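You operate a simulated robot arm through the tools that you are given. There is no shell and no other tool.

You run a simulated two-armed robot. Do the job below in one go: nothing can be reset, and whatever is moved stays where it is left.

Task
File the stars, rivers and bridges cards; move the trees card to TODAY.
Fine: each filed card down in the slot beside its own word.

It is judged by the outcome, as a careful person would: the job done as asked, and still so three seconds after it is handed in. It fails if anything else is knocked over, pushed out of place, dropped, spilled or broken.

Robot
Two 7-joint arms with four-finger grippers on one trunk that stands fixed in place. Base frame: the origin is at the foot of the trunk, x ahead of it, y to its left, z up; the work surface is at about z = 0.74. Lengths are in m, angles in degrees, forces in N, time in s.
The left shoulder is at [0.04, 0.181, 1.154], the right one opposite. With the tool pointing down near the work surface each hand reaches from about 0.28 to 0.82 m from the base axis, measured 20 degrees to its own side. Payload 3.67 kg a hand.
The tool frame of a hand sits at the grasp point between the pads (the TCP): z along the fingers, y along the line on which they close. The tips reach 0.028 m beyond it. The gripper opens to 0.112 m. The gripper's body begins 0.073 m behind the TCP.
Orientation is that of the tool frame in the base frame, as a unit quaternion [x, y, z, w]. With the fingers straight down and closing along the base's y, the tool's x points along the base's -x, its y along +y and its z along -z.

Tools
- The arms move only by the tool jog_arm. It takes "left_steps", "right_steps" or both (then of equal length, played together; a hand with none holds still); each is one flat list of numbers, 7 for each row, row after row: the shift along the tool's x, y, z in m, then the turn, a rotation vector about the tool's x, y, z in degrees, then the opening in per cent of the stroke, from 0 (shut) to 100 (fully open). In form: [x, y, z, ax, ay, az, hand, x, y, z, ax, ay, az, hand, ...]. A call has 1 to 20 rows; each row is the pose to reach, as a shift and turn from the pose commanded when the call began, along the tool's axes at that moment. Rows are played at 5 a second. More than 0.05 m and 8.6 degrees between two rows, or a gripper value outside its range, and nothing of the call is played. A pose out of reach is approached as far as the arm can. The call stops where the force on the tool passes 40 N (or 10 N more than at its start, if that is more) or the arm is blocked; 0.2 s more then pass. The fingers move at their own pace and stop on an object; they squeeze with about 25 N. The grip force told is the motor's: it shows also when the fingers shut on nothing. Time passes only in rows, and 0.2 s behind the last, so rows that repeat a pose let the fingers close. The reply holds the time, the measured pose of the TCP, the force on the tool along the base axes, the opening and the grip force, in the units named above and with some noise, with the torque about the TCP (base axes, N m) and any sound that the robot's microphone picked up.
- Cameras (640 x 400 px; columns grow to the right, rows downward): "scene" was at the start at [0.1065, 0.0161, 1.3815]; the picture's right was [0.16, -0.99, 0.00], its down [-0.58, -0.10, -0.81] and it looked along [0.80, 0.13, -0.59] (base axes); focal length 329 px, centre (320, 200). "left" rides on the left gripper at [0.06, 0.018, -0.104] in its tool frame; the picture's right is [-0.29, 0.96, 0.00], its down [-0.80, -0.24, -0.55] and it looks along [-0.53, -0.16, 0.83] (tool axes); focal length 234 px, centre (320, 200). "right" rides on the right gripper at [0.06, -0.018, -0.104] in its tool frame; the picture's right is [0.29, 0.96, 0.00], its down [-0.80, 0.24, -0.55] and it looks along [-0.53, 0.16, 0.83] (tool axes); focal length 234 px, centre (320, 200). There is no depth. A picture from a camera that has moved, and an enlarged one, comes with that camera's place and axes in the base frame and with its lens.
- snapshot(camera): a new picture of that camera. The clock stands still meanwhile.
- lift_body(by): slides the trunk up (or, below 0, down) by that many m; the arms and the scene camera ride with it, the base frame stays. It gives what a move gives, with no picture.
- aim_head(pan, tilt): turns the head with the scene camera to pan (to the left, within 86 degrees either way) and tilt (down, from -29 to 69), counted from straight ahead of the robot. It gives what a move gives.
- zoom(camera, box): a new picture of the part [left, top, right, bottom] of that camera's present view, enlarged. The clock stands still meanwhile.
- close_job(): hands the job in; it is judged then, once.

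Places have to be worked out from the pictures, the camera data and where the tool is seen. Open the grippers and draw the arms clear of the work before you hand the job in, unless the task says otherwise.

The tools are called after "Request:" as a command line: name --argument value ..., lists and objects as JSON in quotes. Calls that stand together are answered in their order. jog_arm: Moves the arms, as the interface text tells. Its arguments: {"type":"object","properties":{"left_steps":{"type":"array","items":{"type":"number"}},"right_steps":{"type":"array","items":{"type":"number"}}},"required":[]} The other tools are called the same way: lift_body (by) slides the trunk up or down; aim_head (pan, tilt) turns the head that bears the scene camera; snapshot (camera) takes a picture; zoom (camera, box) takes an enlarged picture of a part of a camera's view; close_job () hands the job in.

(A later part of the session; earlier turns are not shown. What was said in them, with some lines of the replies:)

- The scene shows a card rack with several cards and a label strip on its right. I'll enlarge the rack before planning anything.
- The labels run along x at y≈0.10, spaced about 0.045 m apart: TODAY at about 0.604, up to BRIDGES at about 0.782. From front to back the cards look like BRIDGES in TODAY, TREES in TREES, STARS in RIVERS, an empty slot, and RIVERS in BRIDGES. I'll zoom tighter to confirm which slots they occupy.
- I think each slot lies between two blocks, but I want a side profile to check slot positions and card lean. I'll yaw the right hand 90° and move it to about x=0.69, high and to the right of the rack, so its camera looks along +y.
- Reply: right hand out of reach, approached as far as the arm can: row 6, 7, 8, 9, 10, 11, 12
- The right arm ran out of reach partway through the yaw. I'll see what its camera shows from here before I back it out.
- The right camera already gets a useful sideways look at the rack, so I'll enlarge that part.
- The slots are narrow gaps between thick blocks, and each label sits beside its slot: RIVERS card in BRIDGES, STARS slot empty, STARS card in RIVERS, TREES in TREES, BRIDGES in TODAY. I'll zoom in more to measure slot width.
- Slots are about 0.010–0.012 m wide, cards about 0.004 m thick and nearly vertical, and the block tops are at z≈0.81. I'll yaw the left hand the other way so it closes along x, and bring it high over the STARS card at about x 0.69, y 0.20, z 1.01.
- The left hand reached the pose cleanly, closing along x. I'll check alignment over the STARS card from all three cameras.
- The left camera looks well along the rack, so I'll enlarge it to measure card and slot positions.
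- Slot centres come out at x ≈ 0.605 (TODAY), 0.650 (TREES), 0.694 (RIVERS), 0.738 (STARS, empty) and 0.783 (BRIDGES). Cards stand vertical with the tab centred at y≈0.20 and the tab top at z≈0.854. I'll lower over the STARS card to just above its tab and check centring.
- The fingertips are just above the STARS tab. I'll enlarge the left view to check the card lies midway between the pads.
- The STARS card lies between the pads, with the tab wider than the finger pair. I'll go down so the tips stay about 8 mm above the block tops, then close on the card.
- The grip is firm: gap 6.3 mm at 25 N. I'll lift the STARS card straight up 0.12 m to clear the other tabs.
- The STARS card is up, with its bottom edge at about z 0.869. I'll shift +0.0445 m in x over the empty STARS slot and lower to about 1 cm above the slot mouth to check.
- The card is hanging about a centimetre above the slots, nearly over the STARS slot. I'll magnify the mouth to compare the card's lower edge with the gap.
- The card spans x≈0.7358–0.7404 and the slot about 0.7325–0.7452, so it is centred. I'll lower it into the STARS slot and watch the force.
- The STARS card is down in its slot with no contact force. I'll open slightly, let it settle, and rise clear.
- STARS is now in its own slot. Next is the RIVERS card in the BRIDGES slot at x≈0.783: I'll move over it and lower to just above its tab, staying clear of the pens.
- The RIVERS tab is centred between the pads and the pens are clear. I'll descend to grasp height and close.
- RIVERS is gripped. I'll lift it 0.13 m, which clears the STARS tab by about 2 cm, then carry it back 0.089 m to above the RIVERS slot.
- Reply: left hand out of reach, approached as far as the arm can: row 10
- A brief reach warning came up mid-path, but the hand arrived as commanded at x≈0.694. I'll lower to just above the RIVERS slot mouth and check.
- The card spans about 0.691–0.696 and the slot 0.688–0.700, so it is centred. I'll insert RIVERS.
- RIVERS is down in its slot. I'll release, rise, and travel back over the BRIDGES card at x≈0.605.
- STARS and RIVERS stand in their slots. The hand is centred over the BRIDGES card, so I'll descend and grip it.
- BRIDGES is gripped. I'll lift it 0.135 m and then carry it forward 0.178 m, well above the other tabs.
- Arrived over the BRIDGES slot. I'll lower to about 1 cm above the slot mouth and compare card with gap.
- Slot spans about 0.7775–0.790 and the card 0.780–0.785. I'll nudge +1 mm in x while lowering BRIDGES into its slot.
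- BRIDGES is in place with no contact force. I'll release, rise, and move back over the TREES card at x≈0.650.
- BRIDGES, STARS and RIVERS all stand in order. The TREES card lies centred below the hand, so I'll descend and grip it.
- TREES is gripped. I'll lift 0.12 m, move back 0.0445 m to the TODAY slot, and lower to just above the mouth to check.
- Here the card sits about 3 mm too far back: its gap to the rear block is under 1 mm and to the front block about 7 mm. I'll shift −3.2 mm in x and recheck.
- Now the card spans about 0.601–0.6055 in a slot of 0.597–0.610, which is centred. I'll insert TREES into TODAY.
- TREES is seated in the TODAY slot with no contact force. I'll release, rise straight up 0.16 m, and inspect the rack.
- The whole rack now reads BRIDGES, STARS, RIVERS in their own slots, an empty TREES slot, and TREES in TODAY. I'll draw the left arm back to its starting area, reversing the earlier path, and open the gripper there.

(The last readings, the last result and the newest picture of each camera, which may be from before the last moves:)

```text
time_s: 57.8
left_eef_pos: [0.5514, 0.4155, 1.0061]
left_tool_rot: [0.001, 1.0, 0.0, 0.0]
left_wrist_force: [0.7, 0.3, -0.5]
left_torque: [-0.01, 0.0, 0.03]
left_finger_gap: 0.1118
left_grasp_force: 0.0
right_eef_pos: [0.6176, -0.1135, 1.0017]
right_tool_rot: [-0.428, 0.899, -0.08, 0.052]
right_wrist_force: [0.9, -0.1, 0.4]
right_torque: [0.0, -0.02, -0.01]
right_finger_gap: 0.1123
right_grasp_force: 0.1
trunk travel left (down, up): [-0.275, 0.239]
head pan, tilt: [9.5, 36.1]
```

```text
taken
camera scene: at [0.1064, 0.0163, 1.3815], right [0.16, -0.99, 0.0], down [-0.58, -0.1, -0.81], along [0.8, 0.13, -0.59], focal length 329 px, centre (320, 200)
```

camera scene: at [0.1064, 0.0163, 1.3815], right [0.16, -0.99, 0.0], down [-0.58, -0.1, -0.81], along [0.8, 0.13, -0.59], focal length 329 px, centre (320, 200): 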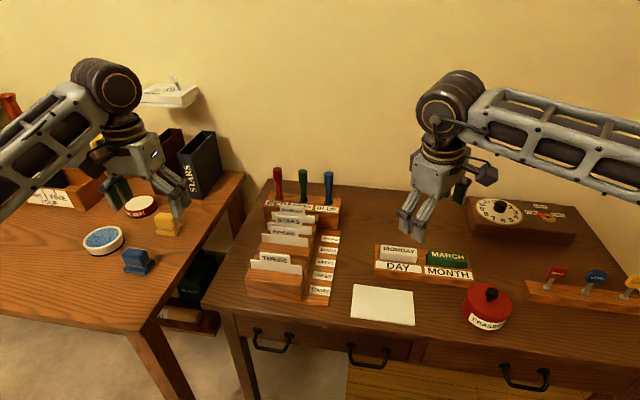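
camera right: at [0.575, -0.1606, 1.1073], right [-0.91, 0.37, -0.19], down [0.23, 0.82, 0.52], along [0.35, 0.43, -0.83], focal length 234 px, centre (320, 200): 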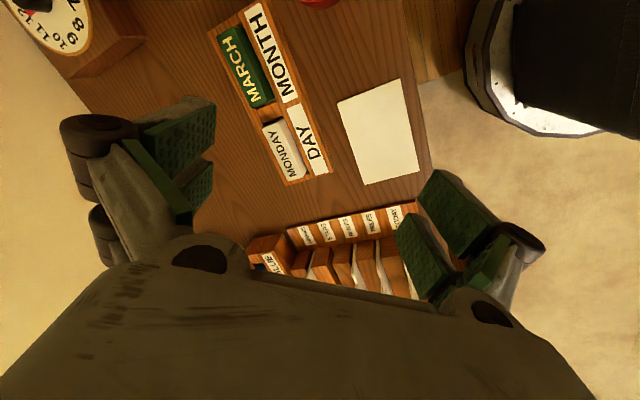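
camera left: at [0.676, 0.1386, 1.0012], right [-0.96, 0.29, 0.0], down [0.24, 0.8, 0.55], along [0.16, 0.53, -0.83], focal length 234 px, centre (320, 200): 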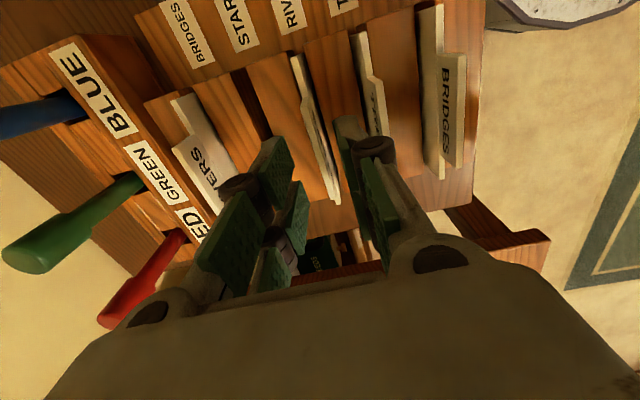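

The left arm is clear with its gripper open. I'll check the rack and the pens once more, and turn the right hand back one small step to see how it responds.

Request:
zoom --camera "scene" --box '[235, 155, 355, 310]'

Request:
jog_arm --right_steps '[0, 0, -0.01, 0, 0, 6, 100]'

```text
2.58 times, centred on (295, 232) of scene
camera zoom: at [0.1064, 0.0163, 1.3815], right [0.16, -0.99, 0.0], down [-0.58, -0.1, -0.81], along [0.8, 0.13, -0.59], focal length 849 px, centre (384, 116)
```

zoom: 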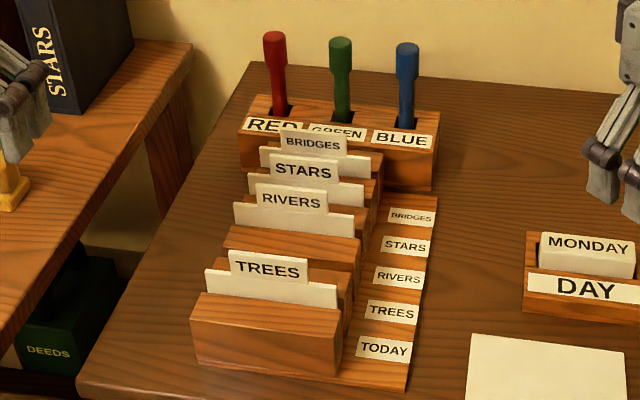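

```text
time_s: 58.2
left_eef_pos: [0.5518, 0.4169, 1.0057]
left_tool_rot: [0.0, 1.0, 0.001, 0.0]
left_wrist_force: [0.3, -0.6, 0.6]
left_torque: [-0.03, 0.01, 0.02]
left_finger_gap: 0.112
left_grasp_force: 0.1
right_eef_pos: [0.6148, -0.1108, 1.0102]
right_tool_rot: [-0.382, 0.919, -0.077, 0.056]
right_wrist_force: [0.4, 0.2, -0.6]
right_torque: [0.0, 0.0, -0.03]
right_finger_gap: 0.112
right_grasp_force: 0.0
trunk travel left (down, up): [-0.275, 0.239]
head pan, tilt: [9.5, 36.1]
```

The right hand follows relative to its actual pose. I'll finish untwisting it and draw it back toward the robot, away from the desk items.

Request:
jog_arm --right_steps '[0.02, 0.002, -0.004, 0, 0, 6.5, 100, 0.04, 0.004, -0.008, 0, 0, 13, 100, 0.06, 0.006, -0.012, 0, 0, 19.5, 100, 0.08, 0.008, -0.015, 0, 0, 26, 100, 0.1, 0.01, -0.018, 0, 0, 32.5, 100, 0.12, 0.012, -0.02, 0, 0, 39, 100, 0.141, 0.014, -0.02, 0, 0, 45, 100, 0.141, 0.014, -0.02, 0, 0, 45, 100]'

Request:
snapshot --camera "scene"

```text
time_s: 60.0
left_eef_pos: [0.5521, 0.4167, 1.0063]
left_tool_rot: [0.0, 1.0, 0.0, 0.0]
left_wrist_force: [-0.2, 1.1, -0.4]
left_torque: [-0.02, 0.01, 0.0]
left_finger_gap: 0.1119
left_grasp_force: 0.0
right_eef_pos: [0.5029, -0.2025, 1.0217]
right_tool_rot: [0.001, 0.995, -0.05, 0.081]
right_wrist_force: [0.3, 0.0, 0.3]
right_torque: [0.0, 0.02, 0.03]
right_finger_gap: 0.1121
right_grasp_force: 0.0
trunk travel left (down, up): [-0.275, 0.239]
head pan, tilt: [9.5, 36.1]
```

```text
taken
camera scene: at [0.107, 0.0166, 1.3814], right [0.16, -0.99, 0.0], down [-0.58, -0.1, -0.81], along [0.8, 0.13, -0.59], focal length 329 px, centre (320, 200)
```

scene: 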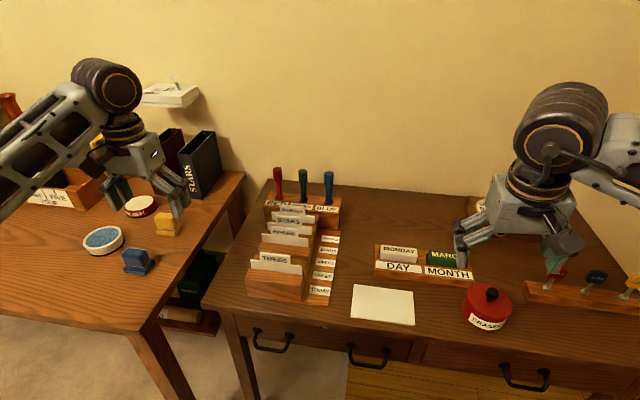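

All cards are placed and both hands are open and clear. A label at the left edge reads something like "FILE", so I'll check it before handing in.

Request:
zoom --camera "scene" --box '[0, 150, 120, 230]'

Request:
zoom --camera "scene" --box '[235, 155, 355, 310]'

```text
5.00 times, centred on (60, 190) of scene
camera zoom: at [0.107, 0.0166, 1.3814], right [0.16, -0.99, 0.0], down [-0.58, -0.1, -0.81], along [0.8, 0.13, -0.59], focal length 1645 px, centre (1620, 250)
```

zoom: 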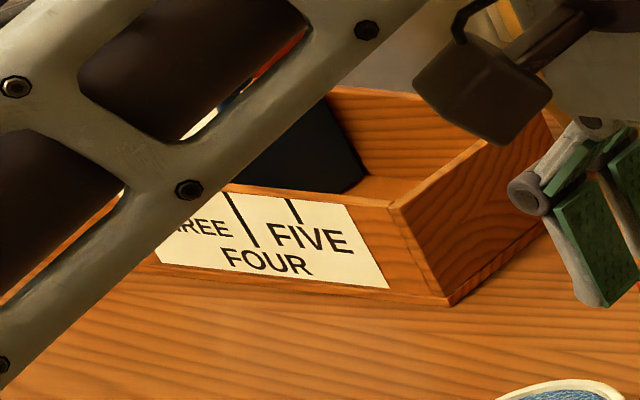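

```text
2.58 times, centred on (295, 232) of scene
camera zoom: at [0.107, 0.0166, 1.3814], right [0.16, -0.99, 0.0], down [-0.58, -0.1, -0.81], along [0.8, 0.13, -0.59], focal length 849 px, centre (384, 116)
```

zoom: 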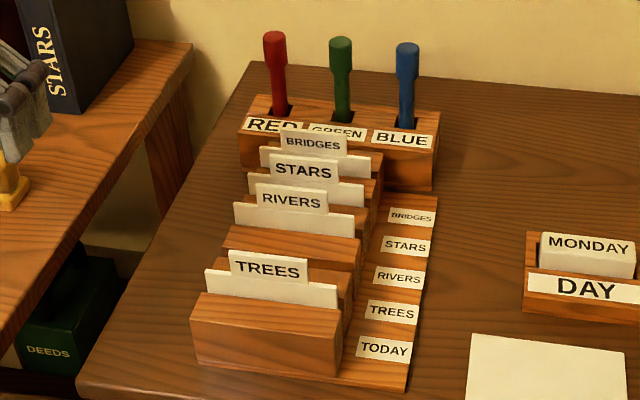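

That label reads "FIVE / FOUR" on a separate box and has nothing to do with this job. BRIDGES, STARS and RIVERS are down beside their own words, TREES is in TODAY, nothing else has moved, and both arms are clear, so I'm handing in.

Request:
close_job

```text
The job is handed in.
```

The stars, rivers and bridges cards are each down in the slot beside their own word, and the trees card is now in the TODAY slot. The TREES slot is left empty.

No contact force showed as any card went in. The last pictures show all four cards upright, and the pens and other desk items look undisturbed. Both grippers are open and the arms are drawn back from the rack.
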